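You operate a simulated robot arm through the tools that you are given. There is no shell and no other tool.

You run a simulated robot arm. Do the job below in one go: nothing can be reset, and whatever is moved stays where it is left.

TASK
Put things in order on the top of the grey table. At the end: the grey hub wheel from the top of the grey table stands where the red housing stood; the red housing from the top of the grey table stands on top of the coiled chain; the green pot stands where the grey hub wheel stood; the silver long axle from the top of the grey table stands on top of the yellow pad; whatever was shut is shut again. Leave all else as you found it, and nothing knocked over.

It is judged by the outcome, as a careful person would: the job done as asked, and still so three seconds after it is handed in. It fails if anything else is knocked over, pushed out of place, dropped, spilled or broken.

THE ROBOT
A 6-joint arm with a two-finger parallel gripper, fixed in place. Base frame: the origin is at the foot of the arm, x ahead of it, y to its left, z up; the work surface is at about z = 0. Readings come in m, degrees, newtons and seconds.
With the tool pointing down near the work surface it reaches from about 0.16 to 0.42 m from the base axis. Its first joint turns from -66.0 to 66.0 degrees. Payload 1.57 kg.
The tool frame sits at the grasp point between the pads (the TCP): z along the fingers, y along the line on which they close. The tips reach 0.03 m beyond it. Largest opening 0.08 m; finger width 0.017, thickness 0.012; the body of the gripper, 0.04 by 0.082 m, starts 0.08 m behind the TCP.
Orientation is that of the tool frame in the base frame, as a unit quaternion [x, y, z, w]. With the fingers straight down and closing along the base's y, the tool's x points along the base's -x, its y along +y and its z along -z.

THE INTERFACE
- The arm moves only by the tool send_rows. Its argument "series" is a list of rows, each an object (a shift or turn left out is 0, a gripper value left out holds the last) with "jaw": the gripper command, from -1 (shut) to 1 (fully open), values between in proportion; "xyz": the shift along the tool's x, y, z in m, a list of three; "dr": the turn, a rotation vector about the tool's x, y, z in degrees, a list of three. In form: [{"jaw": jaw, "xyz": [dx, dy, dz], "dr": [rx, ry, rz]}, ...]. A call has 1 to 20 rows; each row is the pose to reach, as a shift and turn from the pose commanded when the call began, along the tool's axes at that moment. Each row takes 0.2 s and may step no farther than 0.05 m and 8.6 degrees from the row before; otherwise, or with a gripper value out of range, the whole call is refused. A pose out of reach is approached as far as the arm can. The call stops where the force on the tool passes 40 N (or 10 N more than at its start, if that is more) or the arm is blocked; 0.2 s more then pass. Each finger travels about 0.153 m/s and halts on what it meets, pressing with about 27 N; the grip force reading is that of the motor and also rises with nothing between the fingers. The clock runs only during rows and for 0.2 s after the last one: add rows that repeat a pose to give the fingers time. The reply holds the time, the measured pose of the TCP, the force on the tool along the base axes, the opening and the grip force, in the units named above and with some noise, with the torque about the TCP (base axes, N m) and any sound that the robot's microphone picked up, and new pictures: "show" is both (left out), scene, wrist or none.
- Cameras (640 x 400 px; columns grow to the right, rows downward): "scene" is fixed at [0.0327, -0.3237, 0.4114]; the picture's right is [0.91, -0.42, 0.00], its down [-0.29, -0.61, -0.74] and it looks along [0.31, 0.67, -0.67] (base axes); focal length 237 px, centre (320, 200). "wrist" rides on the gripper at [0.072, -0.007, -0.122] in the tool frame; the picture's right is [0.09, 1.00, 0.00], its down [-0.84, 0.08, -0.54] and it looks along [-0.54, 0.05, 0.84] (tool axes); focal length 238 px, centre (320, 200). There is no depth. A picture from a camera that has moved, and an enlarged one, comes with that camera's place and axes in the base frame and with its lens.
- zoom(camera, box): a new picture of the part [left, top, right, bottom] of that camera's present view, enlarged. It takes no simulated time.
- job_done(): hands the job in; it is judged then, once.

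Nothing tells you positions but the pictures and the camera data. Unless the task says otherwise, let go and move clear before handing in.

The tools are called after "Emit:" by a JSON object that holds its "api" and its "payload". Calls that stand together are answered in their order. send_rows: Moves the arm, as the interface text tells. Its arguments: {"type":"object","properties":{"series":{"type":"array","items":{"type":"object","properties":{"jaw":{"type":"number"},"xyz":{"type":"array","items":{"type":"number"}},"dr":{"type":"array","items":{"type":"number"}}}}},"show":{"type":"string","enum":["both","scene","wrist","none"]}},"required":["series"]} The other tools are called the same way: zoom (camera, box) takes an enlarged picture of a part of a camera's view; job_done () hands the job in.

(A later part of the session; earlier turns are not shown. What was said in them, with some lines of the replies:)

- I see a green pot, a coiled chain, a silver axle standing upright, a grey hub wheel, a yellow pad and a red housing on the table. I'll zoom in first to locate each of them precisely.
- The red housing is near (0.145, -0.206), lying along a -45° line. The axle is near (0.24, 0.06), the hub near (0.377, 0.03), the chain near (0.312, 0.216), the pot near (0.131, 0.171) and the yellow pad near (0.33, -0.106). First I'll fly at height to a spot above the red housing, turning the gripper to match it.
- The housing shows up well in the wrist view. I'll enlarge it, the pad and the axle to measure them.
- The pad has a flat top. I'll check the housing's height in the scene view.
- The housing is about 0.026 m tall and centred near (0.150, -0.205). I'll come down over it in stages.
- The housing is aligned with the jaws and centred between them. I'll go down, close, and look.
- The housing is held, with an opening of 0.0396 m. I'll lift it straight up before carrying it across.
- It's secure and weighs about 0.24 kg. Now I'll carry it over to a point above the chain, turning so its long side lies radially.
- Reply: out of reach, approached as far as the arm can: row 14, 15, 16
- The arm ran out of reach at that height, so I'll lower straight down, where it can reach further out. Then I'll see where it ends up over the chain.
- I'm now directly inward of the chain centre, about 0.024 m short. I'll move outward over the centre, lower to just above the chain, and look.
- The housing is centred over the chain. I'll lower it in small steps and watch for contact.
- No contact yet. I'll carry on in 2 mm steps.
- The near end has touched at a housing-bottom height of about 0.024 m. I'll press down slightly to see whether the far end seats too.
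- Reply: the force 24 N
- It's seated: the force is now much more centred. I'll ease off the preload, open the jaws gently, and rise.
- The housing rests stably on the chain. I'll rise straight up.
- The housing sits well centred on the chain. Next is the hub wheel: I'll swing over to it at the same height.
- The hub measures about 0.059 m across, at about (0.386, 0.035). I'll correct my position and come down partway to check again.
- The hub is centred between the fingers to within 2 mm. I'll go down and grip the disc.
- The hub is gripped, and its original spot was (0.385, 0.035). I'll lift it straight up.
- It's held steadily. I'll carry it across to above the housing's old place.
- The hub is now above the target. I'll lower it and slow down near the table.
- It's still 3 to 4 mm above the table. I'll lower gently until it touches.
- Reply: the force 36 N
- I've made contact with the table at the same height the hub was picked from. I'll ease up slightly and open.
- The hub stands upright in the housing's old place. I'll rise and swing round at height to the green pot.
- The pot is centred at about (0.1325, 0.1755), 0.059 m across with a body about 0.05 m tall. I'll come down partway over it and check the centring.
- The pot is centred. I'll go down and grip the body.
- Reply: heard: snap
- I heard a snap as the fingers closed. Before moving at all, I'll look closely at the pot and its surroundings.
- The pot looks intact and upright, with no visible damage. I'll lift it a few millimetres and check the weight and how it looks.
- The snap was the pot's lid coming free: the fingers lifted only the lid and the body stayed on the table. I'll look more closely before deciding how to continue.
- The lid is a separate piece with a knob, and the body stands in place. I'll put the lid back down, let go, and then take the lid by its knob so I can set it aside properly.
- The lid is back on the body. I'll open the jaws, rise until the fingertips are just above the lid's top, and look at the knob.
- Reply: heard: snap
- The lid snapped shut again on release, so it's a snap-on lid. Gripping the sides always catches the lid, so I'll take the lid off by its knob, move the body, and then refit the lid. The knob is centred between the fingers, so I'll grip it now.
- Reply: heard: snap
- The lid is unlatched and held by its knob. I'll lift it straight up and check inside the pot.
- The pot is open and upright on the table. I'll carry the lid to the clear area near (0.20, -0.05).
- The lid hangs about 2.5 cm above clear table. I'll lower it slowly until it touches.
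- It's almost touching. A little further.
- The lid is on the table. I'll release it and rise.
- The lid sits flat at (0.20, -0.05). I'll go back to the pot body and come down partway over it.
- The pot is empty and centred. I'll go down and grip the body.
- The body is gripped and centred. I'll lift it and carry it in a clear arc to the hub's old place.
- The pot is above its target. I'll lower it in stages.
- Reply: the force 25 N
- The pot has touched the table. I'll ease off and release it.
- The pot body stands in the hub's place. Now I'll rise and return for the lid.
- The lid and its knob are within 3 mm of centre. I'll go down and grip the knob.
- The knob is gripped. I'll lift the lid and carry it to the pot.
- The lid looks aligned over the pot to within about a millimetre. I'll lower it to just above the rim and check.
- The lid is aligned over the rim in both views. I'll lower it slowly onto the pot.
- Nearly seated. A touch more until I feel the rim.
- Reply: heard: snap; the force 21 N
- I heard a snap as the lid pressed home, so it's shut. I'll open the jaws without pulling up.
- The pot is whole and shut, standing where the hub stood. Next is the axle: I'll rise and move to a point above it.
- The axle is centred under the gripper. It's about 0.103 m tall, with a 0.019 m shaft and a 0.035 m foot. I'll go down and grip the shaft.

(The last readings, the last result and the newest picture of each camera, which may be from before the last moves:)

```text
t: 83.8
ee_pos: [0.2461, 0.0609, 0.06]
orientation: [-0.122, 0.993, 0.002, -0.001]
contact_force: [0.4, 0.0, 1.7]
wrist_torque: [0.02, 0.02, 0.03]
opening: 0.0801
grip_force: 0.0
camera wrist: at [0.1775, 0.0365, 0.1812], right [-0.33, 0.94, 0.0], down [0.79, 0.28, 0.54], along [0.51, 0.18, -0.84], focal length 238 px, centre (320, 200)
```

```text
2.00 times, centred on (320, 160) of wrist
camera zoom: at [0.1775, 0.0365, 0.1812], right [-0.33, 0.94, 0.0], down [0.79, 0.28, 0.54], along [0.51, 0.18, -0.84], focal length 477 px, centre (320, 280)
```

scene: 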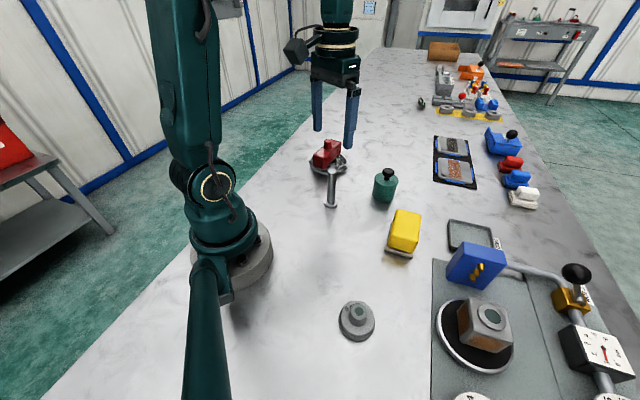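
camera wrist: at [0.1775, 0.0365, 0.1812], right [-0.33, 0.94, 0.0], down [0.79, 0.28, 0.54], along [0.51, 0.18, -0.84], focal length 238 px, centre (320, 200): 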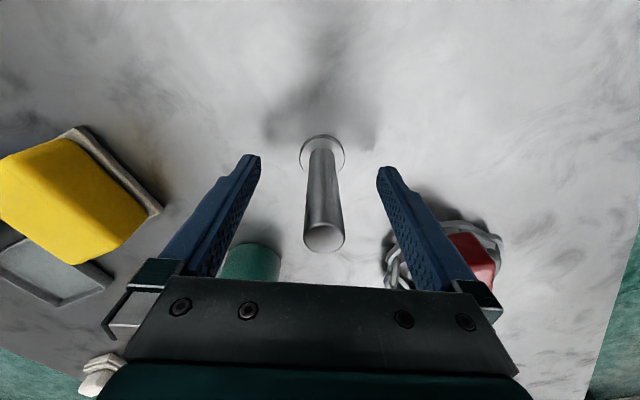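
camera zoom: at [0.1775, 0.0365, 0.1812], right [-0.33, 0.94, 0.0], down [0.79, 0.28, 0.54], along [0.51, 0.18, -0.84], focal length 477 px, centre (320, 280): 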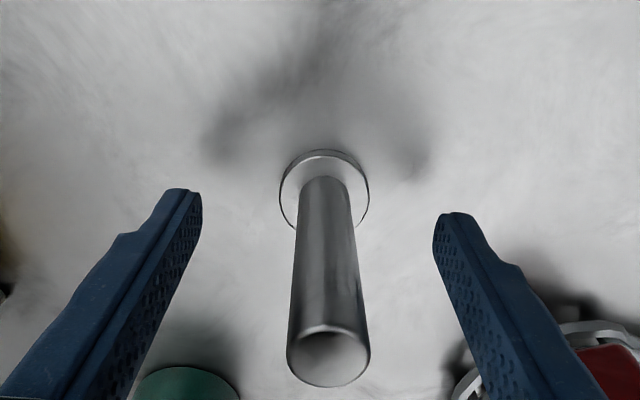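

The axle is 1 to 2 mm off centre. I'll correct that and close gently.

Emit:
{"api": "send_rows", "payload": {"series": [{"jaw": 1, "xyz": [0.001, 0.0016, 0.0]}, {"jaw": 0, "xyz": [0.001, 0.0016, 0.0]}, {"jaw": -0.35, "xyz": [0.001, 0.0016, 0.0]}, {"jaw": -1, "xyz": [0.001, 0.0016, 0.0]}, {"jaw": -1, "xyz": [0.001, 0.0016, 0.0]}, {"jaw": -1, "xyz": [0.001, 0.0016, 0.0]}], "show": "both"}}

Emit:
{"api": "zoom", "payload": {"camera": "wrist", "box": [220, 60, 420, 260]}}

Emit:
{"api": "zoom", "payload": {"camera": "scene", "box": [290, 130, 380, 230]}}

```text
t: 85.2
ee_pos: [0.2461, 0.0608, 0.0593]
orientation: [-0.122, 0.993, 0.002, 0.001]
contact_force: [1.8, -1.7, 0.8]
wrist_torque: [-0.09, -0.08, 0.03]
opening: 0.0195
grip_force: 26.6
camera wrist: at [0.1767, 0.0376, 0.181], right [-0.33, 0.94, 0.0], down [0.79, 0.28, 0.54], along [0.51, 0.18, -0.84], focal length 238 px, centre (320, 200)
```

scene: 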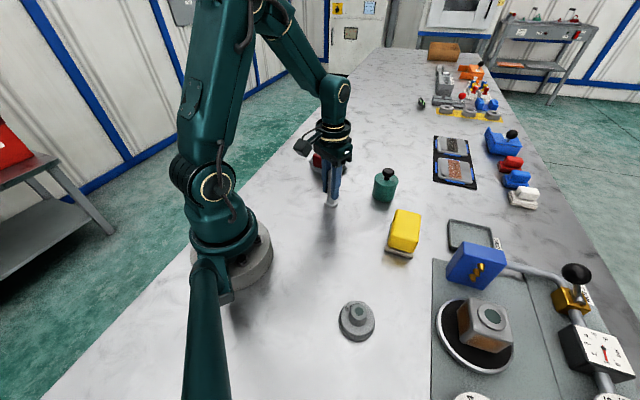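
wrist: 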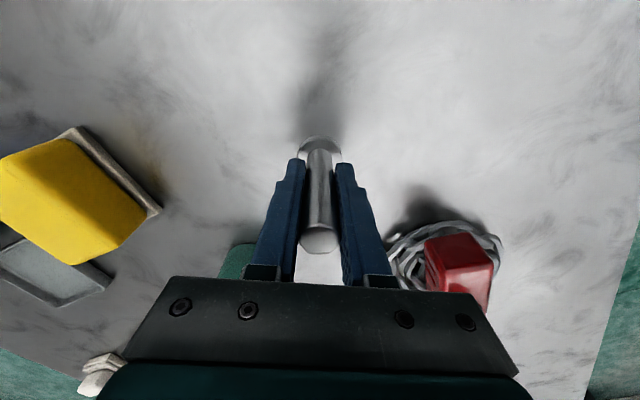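

```text
2.00 times, centred on (320, 160) of wrist
camera zoom: at [0.1767, 0.0376, 0.181], right [-0.33, 0.94, 0.0], down [0.79, 0.28, 0.54], along [0.51, 0.18, -0.84], focal length 477 px, centre (320, 280)
```

zoom: 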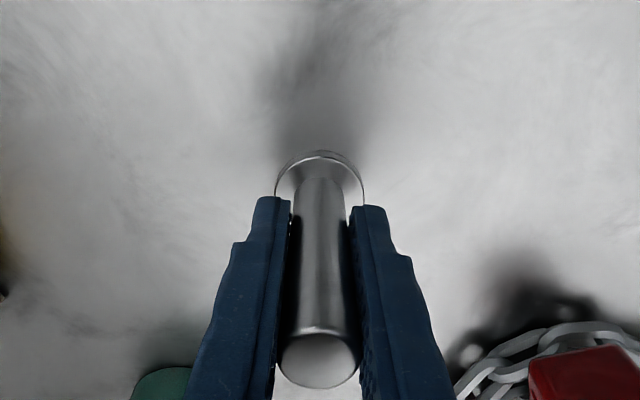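

```text
4.00 times, centred on (335, 180) of scene
camera zoom: at [0.0327, -0.3237, 0.4114], right [0.91, -0.42, 0.0], down [-0.29, -0.61, -0.74], along [0.31, 0.67, -0.67], focal length 950 px, centre (260, 280)
```

zoom: 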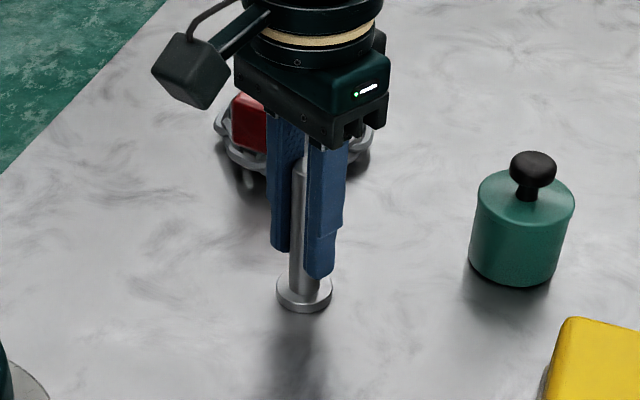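

The axle is firmly gripped. I'll lift it, carry it above the yellow pad, and look there.

Emit:
{"api": "send_rows", "payload": {"series": [{"jaw": -1, "xyz": [0, 0, -0.005]}, {"xyz": [0, 0, -0.018]}, {"xyz": [0, 0, -0.045]}, {"xyz": [0, 0, -0.08]}, {"xyz": [0, 0, -0.11]}, {"xyz": [0, 0, -0.12]}, {"xyz": [-0.0028, -0.0113, -0.12], "dr": [0, 0, 2]}, {"xyz": [-0.0084, -0.0338, -0.12], "dr": [0, 0, 5.8]}, {"xyz": [-0.014, -0.0563, -0.12], "dr": [0, 0, 9.7]}, {"xyz": [-0.0196, -0.0788, -0.12], "dr": [0, 0, 13.6]}, {"xyz": [-0.0252, -0.1013, -0.12], "dr": [0, 0, 17.5]}, {"xyz": [-0.0307, -0.1238, -0.12], "dr": [0, 0, 21.3]}, {"xyz": [-0.0363, -0.1463, -0.12], "dr": [0, 0, 25.2]}, {"xyz": [-0.0419, -0.1688, -0.12], "dr": [0, 0, 29.1]}, {"xyz": [-0.0447, -0.1801, -0.12], "dr": [0, 0, 31]}, {"xyz": [-0.0447, -0.1801, -0.12], "dr": [0, 0, 31]}], "show": "both"}}

Emit:
{"api": "zoom", "payload": {"camera": "wrist", "box": [220, 40, 420, 260]}}

Emit:
{"api": "zoom", "payload": {"camera": "scene", "box": [350, 130, 460, 270]}}

```text
t: 88.6
ee_pos: [0.3315, -0.1038, 0.1792]
orientation: [0.15, 0.989, 0.002, -0.001]
contact_force: [-0.3, -0.6, -3.3]
wrist_torque: [0.02, 0.02, 0.03]
opening: 0.0196
grip_force: 27.6
camera wrist: at [0.2613, -0.0899, 0.3011], right [0.2, 0.98, 0.0], down [0.82, -0.17, 0.54], along [0.53, -0.11, -0.84], focal length 238 px, centre (320, 200)
```

scene: 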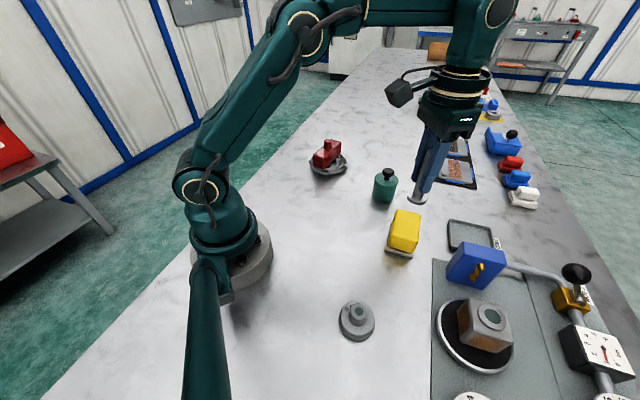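
wrist: 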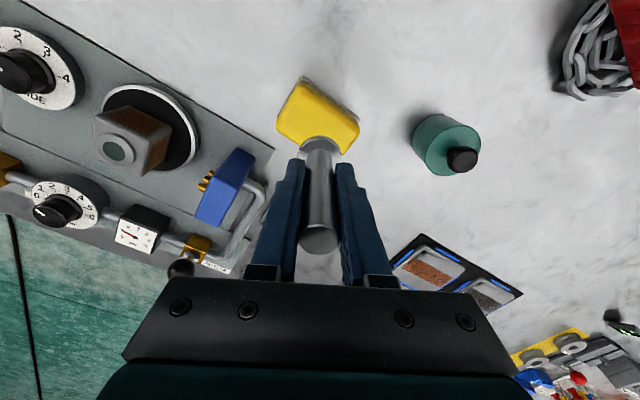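

```text
1.82 times, centred on (320, 150) of wrist
camera zoom: at [0.2613, -0.0899, 0.3011], right [0.2, 0.98, 0.0], down [0.82, -0.17, 0.54], along [0.53, -0.11, -0.84], focal length 433 px, centre (320, 291)
```

zoom: 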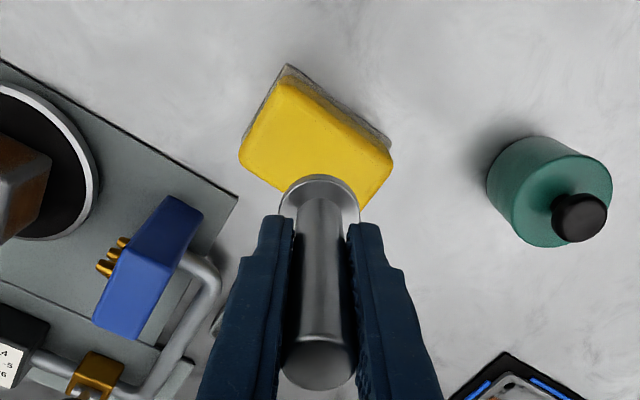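

```text
2.86 times, centred on (405, 200) of scene
camera zoom: at [0.0327, -0.3237, 0.4114], right [0.91, -0.42, 0.0], down [-0.29, -0.61, -0.74], along [0.31, 0.67, -0.67], focal length 678 px, centre (77, 200)
```

zoom: 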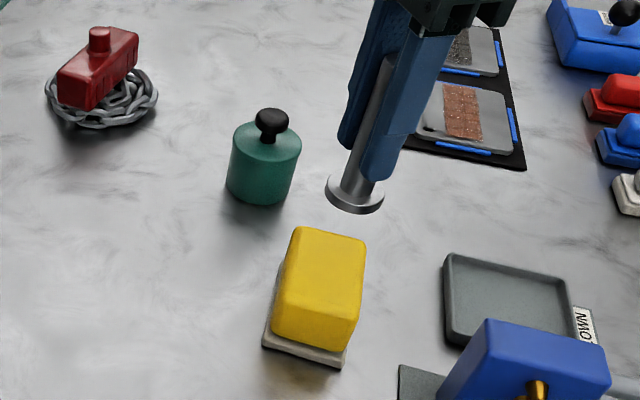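

The pad's top centre is about 3 mm to one side of the axle. I'll correct for that and lower partway to look again.

Emit:
{"api": "send_rows", "payload": {"series": [{"jaw": -1, "xyz": [0, -0.003, 0.015]}, {"xyz": [0, -0.003, 0.03]}, {"xyz": [0, -0.003, 0.042]}, {"xyz": [0, -0.003, 0.045]}, {"xyz": [0, -0.003, 0.045]}], "show": "both"}}

Emit:
{"api": "zoom", "payload": {"camera": "wrist", "box": [220, 60, 420, 260]}}

Emit:
{"api": "zoom", "payload": {"camera": "scene", "box": [365, 160, 455, 270]}}

```text
t: 89.8
ee_pos: [0.3303, -0.1056, 0.1362]
orientation: [0.149, 0.989, 0.002, 0.0]
contact_force: [0.0, 0.0, -3.6]
wrist_torque: [0.03, 0.02, -0.01]
opening: 0.0195
grip_force: 26.6
camera wrist: at [0.2601, -0.0917, 0.2562], right [0.2, 0.98, 0.0], down [0.82, -0.17, 0.54], along [0.53, -0.11, -0.84], focal length 238 px, centre (320, 200)
```

scene: 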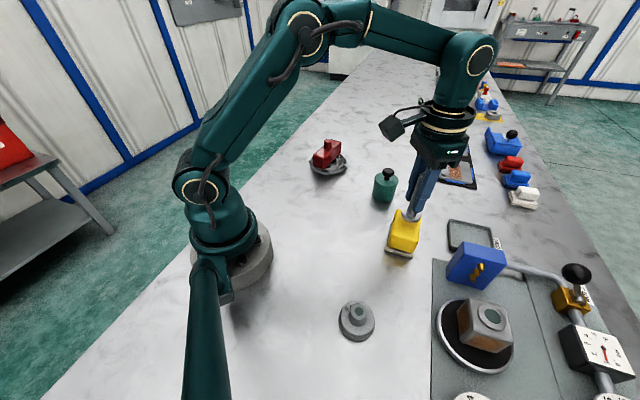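
wrist: 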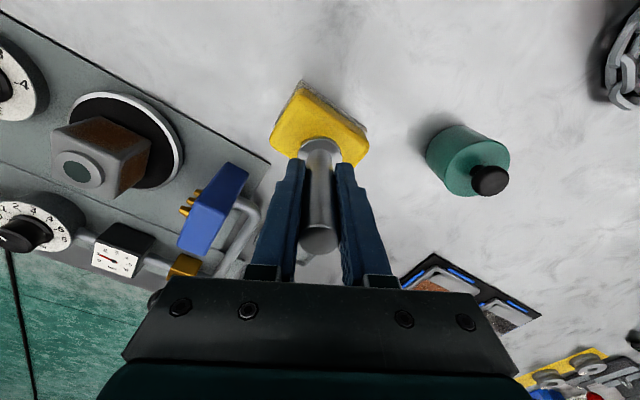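

```text
2.00 times, centred on (320, 160) of wrist
camera zoom: at [0.2601, -0.0917, 0.2562], right [0.2, 0.98, 0.0], down [0.82, -0.17, 0.54], along [0.53, -0.11, -0.84], focal length 477 px, centre (320, 280)
```

zoom: 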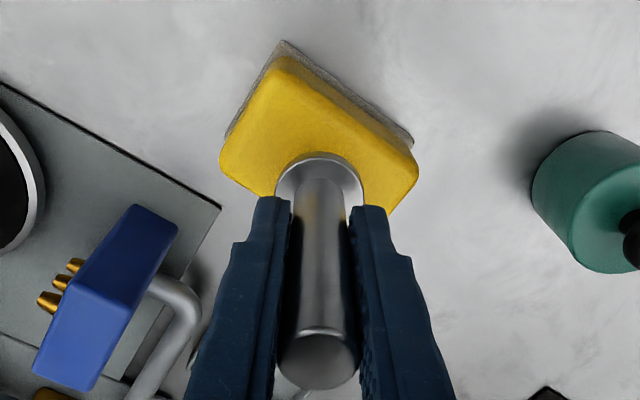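

```text
3.64 times, centred on (410, 215) of scene
camera zoom: at [0.0327, -0.3237, 0.4114], right [0.91, -0.42, 0.0], down [-0.29, -0.61, -0.74], along [0.31, 0.67, -0.67], focal length 863 px, centre (-7, 146)
```

zoom: 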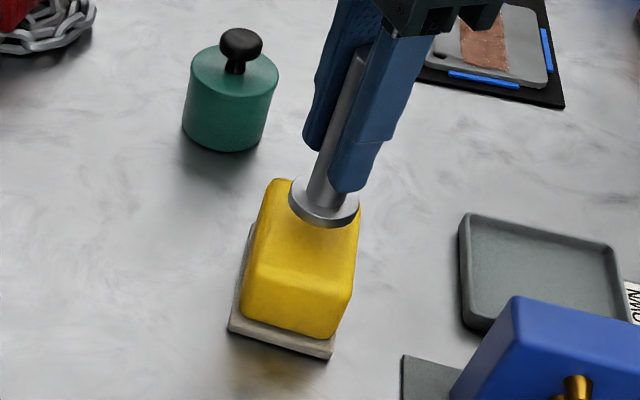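

Both views agree that the axle's foot is centred over the pad to within about 2 mm. I'll lower slowly until it touches.

Emit:
{"api": "send_rows", "payload": {"series": [{"jaw": -1, "xyz": [0, -0.001, 0.006]}, {"xyz": [0, -0.001, 0.012]}, {"xyz": [0, -0.001, 0.016]}, {"xyz": [0, -0.001, 0.016]}], "show": "scene"}}

Emit:
{"api": "zoom", "payload": {"camera": "scene", "box": [375, 190, 435, 260]}}

```text
t: 90.8
ee_pos: [0.3303, -0.1075, 0.119]
orientation: [0.149, 0.989, 0.002, 0.0]
contact_force: [0.3, -0.7, -3.2]
wrist_torque: [0.0, 0.02, -0.03]
opening: 0.0195
grip_force: 26.6
```

scene: 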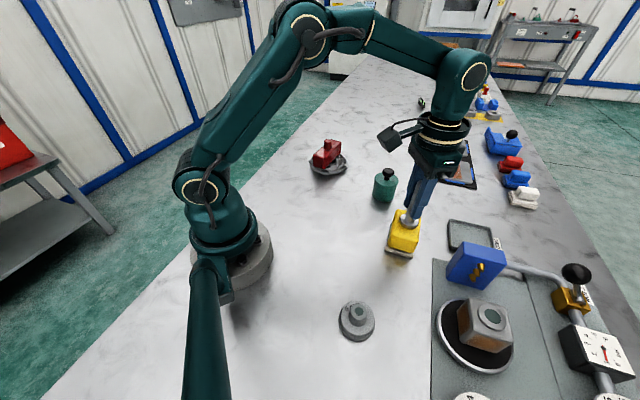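

```text
5.71 times, centred on (405, 225) of scene
camera zoom: at [0.0327, -0.3237, 0.4114], right [0.91, -0.42, 0.0], down [-0.29, -0.61, -0.74], along [0.31, 0.67, -0.67], focal length 1356 px, centre (-166, 57)
```

zoom: 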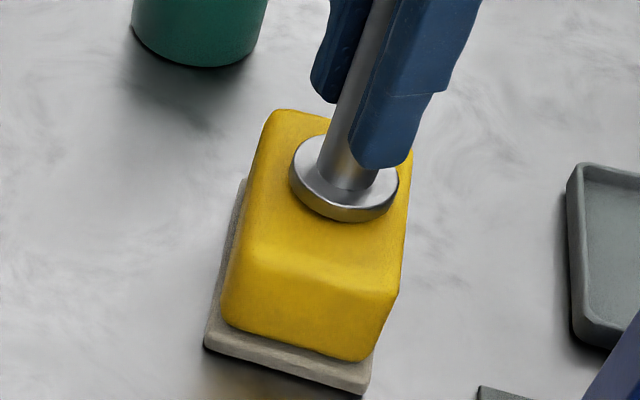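

Before it touches, I'll check the centring across the pad's short side in the wrist view.

Emit:
{"api": "zoom", "payload": {"camera": "wrist", "box": [250, 60, 390, 200]}}

Emit:
{"api": "zoom", "payload": {"camera": "scene", "box": [385, 200, 430, 250]}}

```text
2.86 times, centred on (320, 130) of wrist
camera zoom: at [0.26, -0.0926, 0.2398], right [0.2, 0.98, 0.0], down [0.82, -0.17, 0.54], along [0.53, -0.11, -0.84], focal length 681 px, centre (320, 400)
```

zoom: 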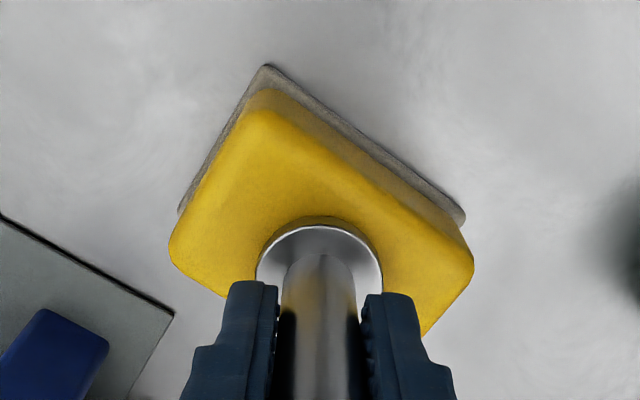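

```text
8.00 times, centred on (408, 225) of scene
camera zoom: at [0.0327, -0.3237, 0.4114], right [0.91, -0.42, 0.0], down [-0.29, -0.61, -0.74], along [0.31, 0.67, -0.67], focal length 1899 px, centre (-380, 0)
```

zoom: 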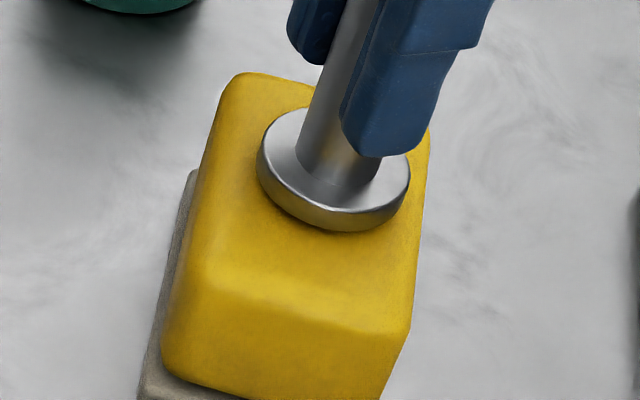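

It's centred to within about 2 mm. I'll add a small correction and carry on down.

Emit:
{"api": "send_rows", "payload": {"series": [{"jaw": -1, "xyz": [0.0012, 0, 0.0015]}, {"xyz": [0.0012, 0, 0.003]}, {"xyz": [0.0012, 0, 0.0045]}, {"xyz": [0.0012, 0, 0.0045]}], "show": "none"}}

```text
t: 91.8
ee_pos: [0.3299, -0.1059, 0.1157]
orientation: [0.148, 0.989, 0.001, 0.002]
contact_force: [-3.4, 0.2, 22.9]
wrist_torque: [-0.04, 0.04, 0.1]
opening: 0.0195
grip_force: 26.7
```

Contact is firm and central, with very little torque. I'll relieve the load and look before opening.

Emit:
{"api": "send_rows", "payload": {"series": [{"jaw": -1, "xyz": [0, 0, -0.0008]}, {"jaw": -1, "xyz": [0, 0, -0.0008]}], "show": "both"}}

Emit:
{"api": "zoom", "payload": {"camera": "scene", "box": [375, 170, 440, 260]}}

Emit:
{"api": "zoom", "payload": {"camera": "wrist", "box": [250, 60, 390, 200]}}

```text
t: 92.4
ee_pos: [0.3294, -0.1071, 0.1155]
orientation: [0.148, 0.989, 0.001, 0.002]
contact_force: [2.0, -1.6, 17.6]
wrist_torque: [-0.2, -0.39, 0.01]
opening: 0.0193
grip_force: 27.4
camera wrist: at [0.2589, -0.0922, 0.2361], right [0.2, 0.98, 0.0], down [0.82, -0.17, 0.54], along [0.53, -0.11, -0.84], focal length 238 px, centre (320, 200)
```

scene: 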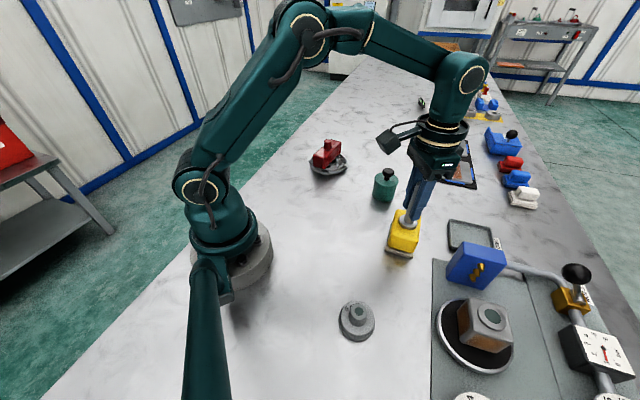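
wrist: 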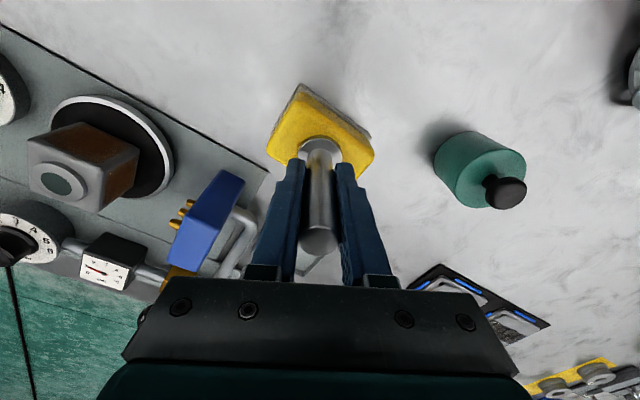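

```text
4.44 times, centred on (408, 215) of scene
camera zoom: at [0.0327, -0.3236, 0.4114], right [0.91, -0.42, 0.0], down [-0.28, -0.61, -0.74], along [0.31, 0.67, -0.67], focal length 1055 px, centre (-69, 133)
```

zoom: 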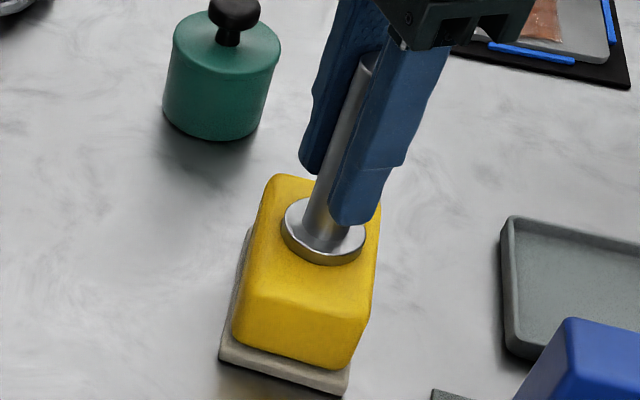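

```text
2.86 times, centred on (320, 130) of wrist
camera zoom: at [0.2589, -0.0922, 0.2361], right [0.2, 0.98, 0.0], down [0.82, -0.17, 0.54], along [0.53, -0.11, -0.84], focal length 681 px, centre (320, 400)
```

zoom: 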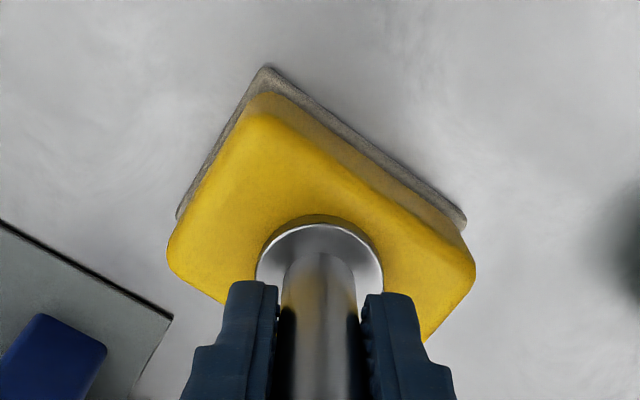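

There's still about 20 N of preload. I'll raise a little more, then open gently.

Emit:
{"api": "send_rows", "payload": {"series": [{"jaw": -1, "xyz": [0, 0, -0.0007]}, {"jaw": -1, "xyz": [0, 0, -0.0007]}], "show": "none"}}

```text
t: 93.0
ee_pos: [0.3294, -0.1055, 0.1149]
orientation: [0.149, 0.989, 0.001, -0.001]
contact_force: [2.9, -2.2, 8.0]
wrist_torque: [-0.25, -0.3, -0.02]
opening: 0.0193
grip_force: 26.9
```

Emit:
{"api": "send_rows", "payload": {"series": [{"jaw": -1, "xyz": [0, 0, -0.0005]}, {"jaw": -1, "xyz": [0, 0, -0.0005]}], "show": "none"}}

```text
t: 93.6
ee_pos: [0.3287, -0.1073, 0.1166]
orientation: [0.148, 0.989, 0.002, -0.001]
contact_force: [0.4, 0.6, 1.1]
wrist_torque: [-0.02, -0.12, 0.02]
opening: 0.0191
grip_force: 27.0
```

The preload is almost gone. I'll open the jaws slowly and check that the axle stands.

Emit:
{"api": "send_rows", "payload": {"series": [{"jaw": -0.45, "xyz": [0, 0, 0]}, {"jaw": -0.3, "xyz": [0, 0, 0]}, {"jaw": 0.1, "xyz": [0, 0, 0]}, {"jaw": 0.6, "xyz": [0, 0, 0]}, {"jaw": 0.6, "xyz": [0, 0, 0]}], "show": "both"}}

Emit:
{"api": "zoom", "payload": {"camera": "scene", "box": [375, 170, 440, 260]}}

Emit:
{"api": "zoom", "payload": {"camera": "wrist", "box": [220, 60, 420, 260]}}

```text
t: 94.8
ee_pos: [0.3279, -0.1063, 0.1155]
orientation: [0.149, 0.989, 0.001, 0.0]
contact_force: [1.0, -0.8, 0.0]
wrist_torque: [-0.01, 0.0, 0.0]
opening: 0.0641
grip_force: 0.0
camera wrist: at [0.2588, -0.092, 0.2372], right [0.2, 0.98, 0.0], down [0.82, -0.17, 0.54], along [0.53, -0.11, -0.84], focal length 238 px, centre (320, 200)
```

scene: 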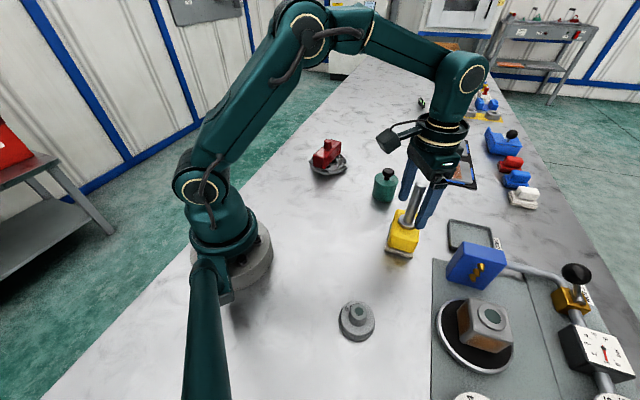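
wrist: 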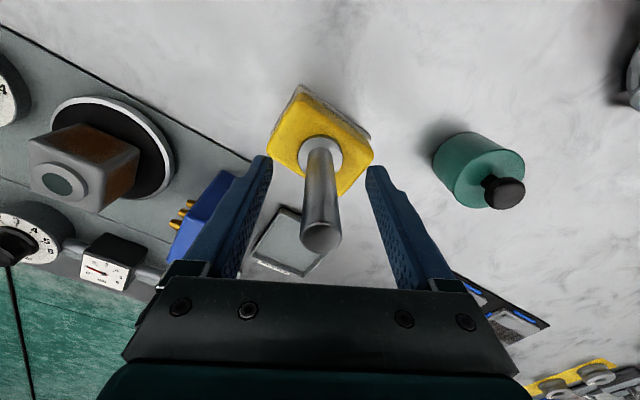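

```text
4.44 times, centred on (408, 215) of scene
camera zoom: at [0.0327, -0.3237, 0.4114], right [0.91, -0.42, 0.0], down [-0.29, -0.61, -0.74], along [0.31, 0.67, -0.67], focal length 1055 px, centre (-69, 133)
```

zoom: 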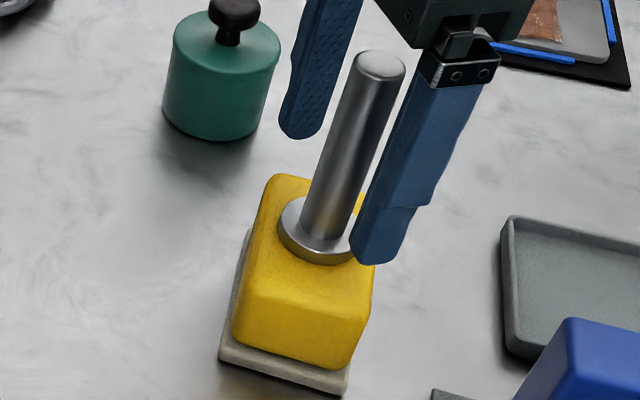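

```text
2.00 times, centred on (320, 160) of wrist
camera zoom: at [0.2588, -0.092, 0.2372], right [0.2, 0.98, 0.0], down [0.82, -0.17, 0.54], along [0.53, -0.11, -0.84], focal length 477 px, centre (320, 280)
```

zoom: 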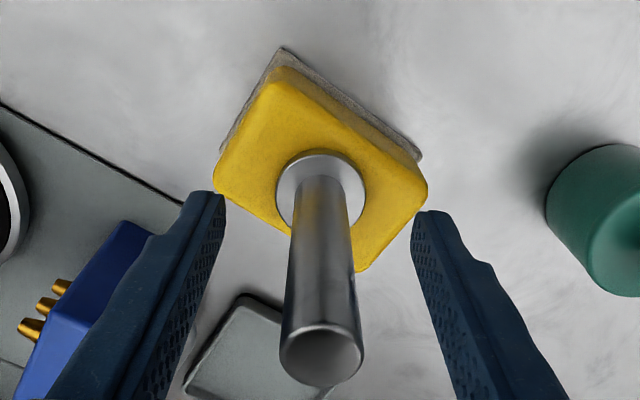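

The axle stands upright, centred on the pad. I'll rise straight up until the fingertips clear its top.

Emit:
{"api": "send_rows", "payload": {"series": [{"jaw": 0.6, "xyz": [0, 0, -0.015]}, {"xyz": [0, 0, -0.035]}, {"xyz": [0, 0, -0.06]}, {"xyz": [0, 0, -0.08]}, {"xyz": [0, 0, -0.095]}, {"xyz": [0, 0, -0.095]}], "show": "both"}}

Emit:
{"api": "zoom", "payload": {"camera": "scene", "box": [370, 150, 450, 270]}}

```text
t: 96.2
ee_pos: [0.3291, -0.1069, 0.2109]
orientation: [0.149, 0.989, 0.002, 0.0]
contact_force: [0.0, 0.6, -0.3]
wrist_torque: [-0.02, -0.02, -0.01]
opening: 0.0639
grip_force: 0.0
camera wrist: at [0.2584, -0.0937, 0.331], right [0.2, 0.98, 0.0], down [0.82, -0.17, 0.54], along [0.53, -0.11, -0.84], focal length 238 px, centre (320, 200)
```

scene: 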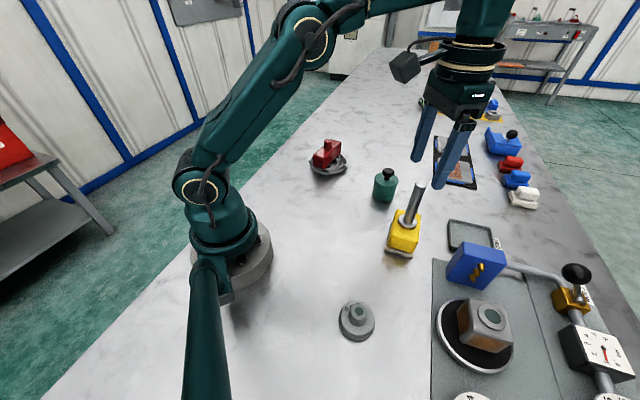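
wrist: 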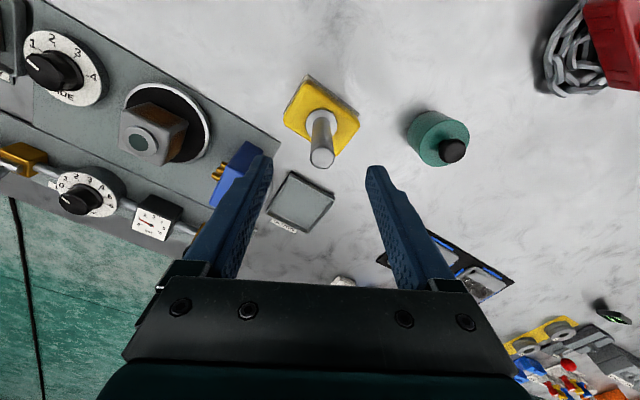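

```text
3.33 times, centred on (410, 210) of scene
camera zoom: at [0.0327, -0.3237, 0.4114], right [0.91, -0.42, 0.0], down [-0.29, -0.61, -0.74], along [0.31, 0.67, -0.67], focal length 791 px, centre (20, 167)
```

zoom: 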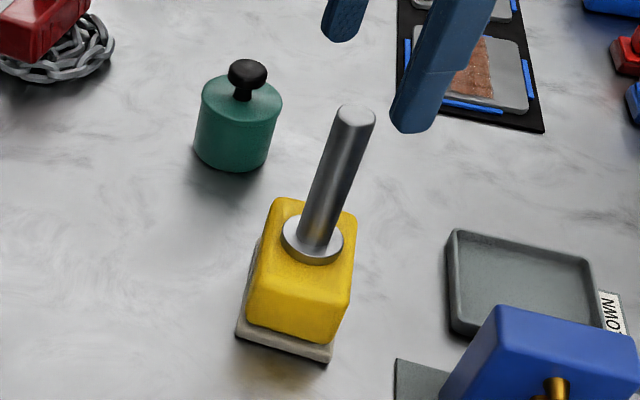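

Everything is clear. I'll retract inward and up, then check the whole scene.

Emit:
{"api": "send_rows", "payload": {"series": [{"jaw": 0.6, "xyz": [0.02, 0, -0.01]}, {"xyz": [0.05, 0.01, -0.02]}, {"xyz": [0.08, 0.03, -0.03]}, {"xyz": [0.09, 0.06, -0.03]}, {"xyz": [0.09, 0.09, -0.03]}, {"jaw": 1, "xyz": [0.09, 0.12, -0.03]}, {"jaw": 1, "xyz": [0.09, 0.12, -0.03]}], "show": "both"}}

Emit:
{"api": "zoom", "payload": {"camera": "scene", "box": [300, 120, 460, 270]}}

Emit:
{"api": "zoom", "payload": {"camera": "scene", "box": [310, 270, 410, 370]}}

Emit:
{"api": "zoom", "payload": {"camera": "scene", "box": [400, 30, 560, 220]}}

Emit:
{"api": "zoom", "payload": {"camera": "wrist", "box": [120, 20, 520, 260]}}

```text
t: 97.8
ee_pos: [0.2789, 0.0356, 0.2411]
orientation: [0.148, 0.989, 0.002, 0.0]
contact_force: [-0.3, 0.9, -0.5]
wrist_torque: [0.01, 0.0, -0.02]
opening: 0.08
grip_force: 0.0
camera wrist: at [0.209, 0.0495, 0.3624], right [0.2, 0.98, 0.0], down [0.82, -0.17, 0.54], along [0.53, -0.11, -0.84], focal length 238 px, centre (320, 200)
```

scene: 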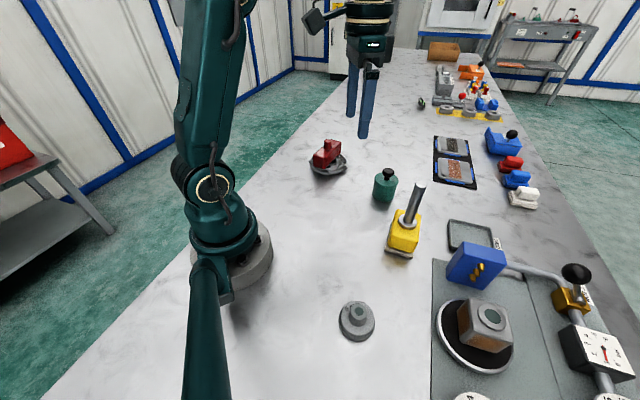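
wrist: 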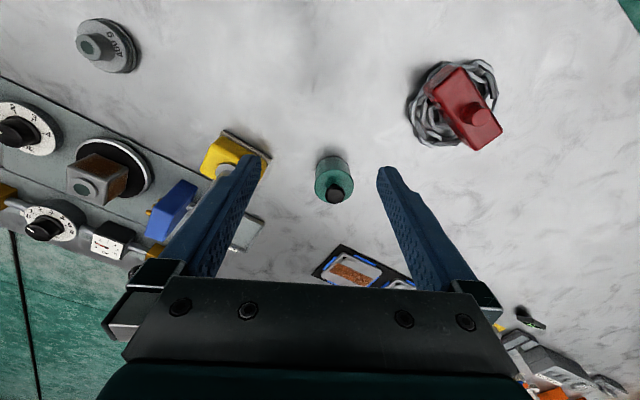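

```text
2.67 times, centred on (380, 195) of scene
camera zoom: at [0.0327, -0.3236, 0.4114], right [0.91, -0.42, 0.0], down [-0.29, -0.61, -0.74], along [0.31, 0.67, -0.67], focal length 633 px, centre (160, 213)
```

zoom: 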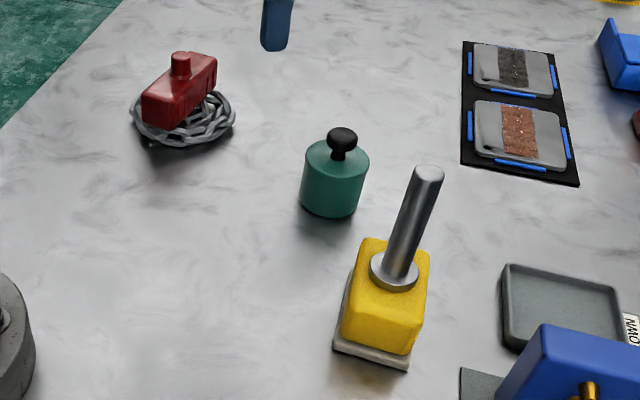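

```text
4.00 times, centred on (360, 320) of scene
camera zoom: at [0.0327, -0.3236, 0.4114], right [0.91, -0.42, 0.0], down [-0.29, -0.61, -0.74], along [0.31, 0.67, -0.67], focal length 950 px, centre (160, -280)
```

zoom: 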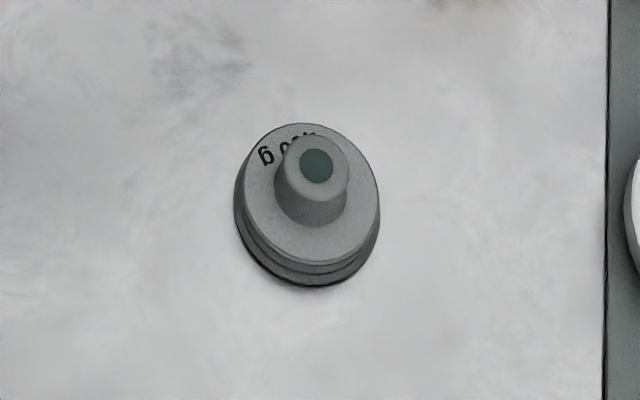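

```text
2.11 times, centred on (480, 125) of scene
camera zoom: at [0.0327, -0.3236, 0.4114], right [0.91, -0.42, 0.0], down [-0.29, -0.61, -0.74], along [0.31, 0.67, -0.67], focal length 500 px, centre (-17, 358)
```

zoom: 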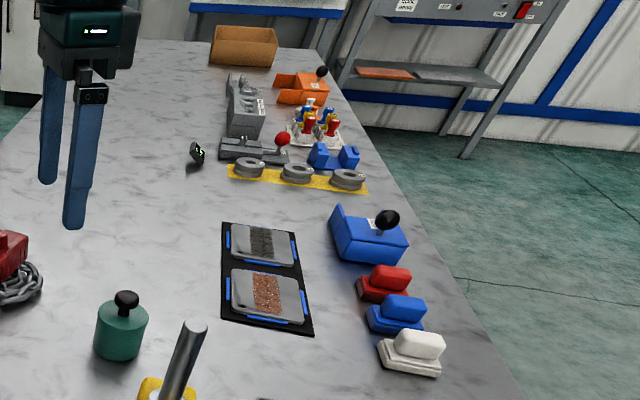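

```text
1.60 times, centred on (320, 140) of wrist
camera zoom: at [0.209, 0.0495, 0.3624], right [0.2, 0.98, 0.0], down [0.82, -0.17, 0.54], along [0.53, -0.11, -0.84], focal length 381 px, centre (320, 296)
```

zoom: 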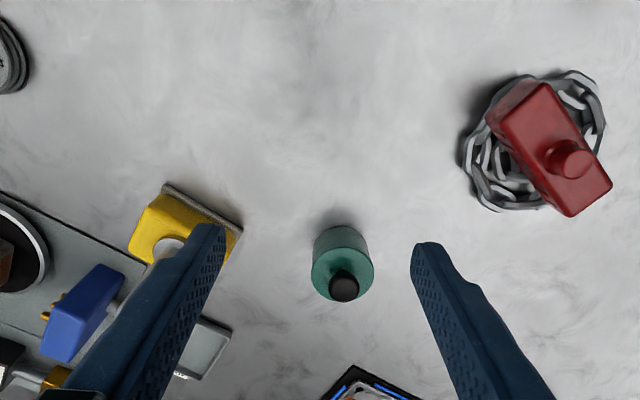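

All the pieces look right. One detail left to verify is how closely the hub's position matches the housing's original spot, so I'll take the same crop I used for the housing earlier.

Emit:
{"api": "zoom", "payload": {"camera": "scene", "box": [306, 280, 402, 350]}}

Emit:
{"api": "zoom", "payload": {"camera": "scene", "box": [360, 170, 410, 220]}}

Emit:
{"api": "zoom", "payload": {"camera": "wrist", "box": [60, 0, 160, 90]}}

```text
5.71 times, centred on (354, 315) of scene
camera zoom: at [0.0327, -0.3236, 0.4114], right [0.91, -0.42, 0.0], down [-0.29, -0.61, -0.74], along [0.31, 0.67, -0.67], focal length 1356 px, centre (126, -457)
```

zoom: 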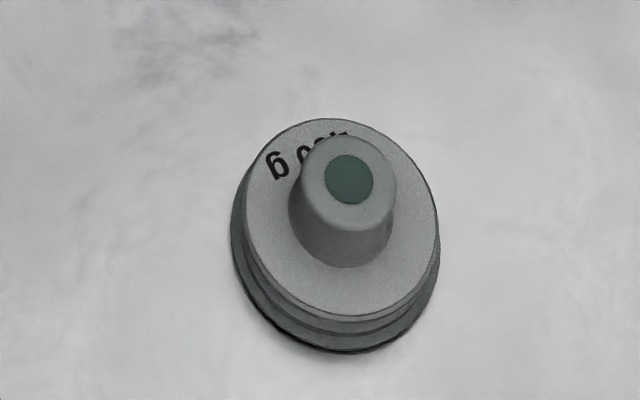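

```text
8.00 times, centred on (385, 195) of scene
camera zoom: at [0.0327, -0.3236, 0.4114], right [0.91, -0.42, 0.0], down [-0.29, -0.61, -0.74], along [0.31, 0.67, -0.67], focal length 1899 px, centre (-200, 240)
```

zoom: 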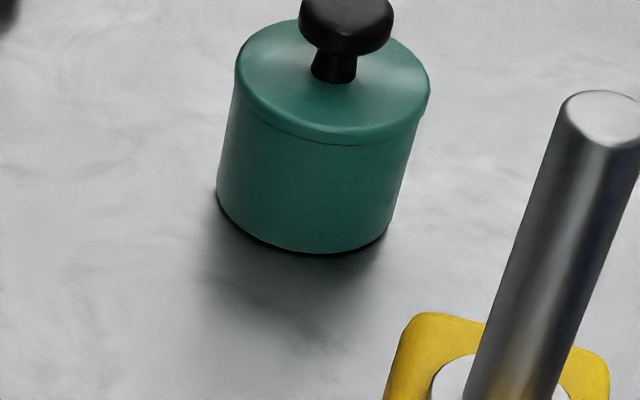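

```text
4.44 times, centred on (110, 45) of wrist
camera zoom: at [0.209, 0.0495, 0.3624], right [0.2, 0.98, 0.0], down [0.82, -0.17, 0.54], along [0.53, -0.11, -0.84], focal length 1059 px, centre (1253, 889)
```

zoom: 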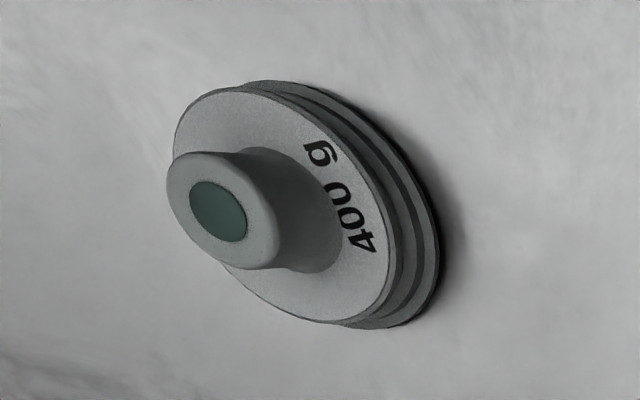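

The pot stands within about 1 mm of the hub's old spot, shut. By the scene camera the hub is within about 7 mm of the centre of the housing's old footprint, mostly along its long side. The housing rests on the chain and the axle stands centred on the pad. The other objects I can see look undisturbed and the arm is clear, so I'm handing the job in.

Emit:
{"api": "job_done", "payload": {}}

```text
The job is handed in.
```

The job is handed in, and all four moves are done:

- **Red housing:** it rests on top of the coiled chain, stable and roughly centred.
- **Grey hub wheel:** it stands upright where the housing stood, within about 7 mm of the centre of that spot by the scene camera.
- **Green pot:** it stands where the hub stood, to about 1 mm, with its lid shut.
- **Silver axle:** it stands upright and centred on the yellow pad.

**Pot lid:** when I first gripped the pot by its sides, the lid unlatched and lifted off by about 15 mm. I took the lid off by its knob and set it on the table. I then moved the empty pot and pressed the lid back on until it snapped.

In the final pictures nothing else looks moved or knocked over. The gripper is empty and clear of everything.
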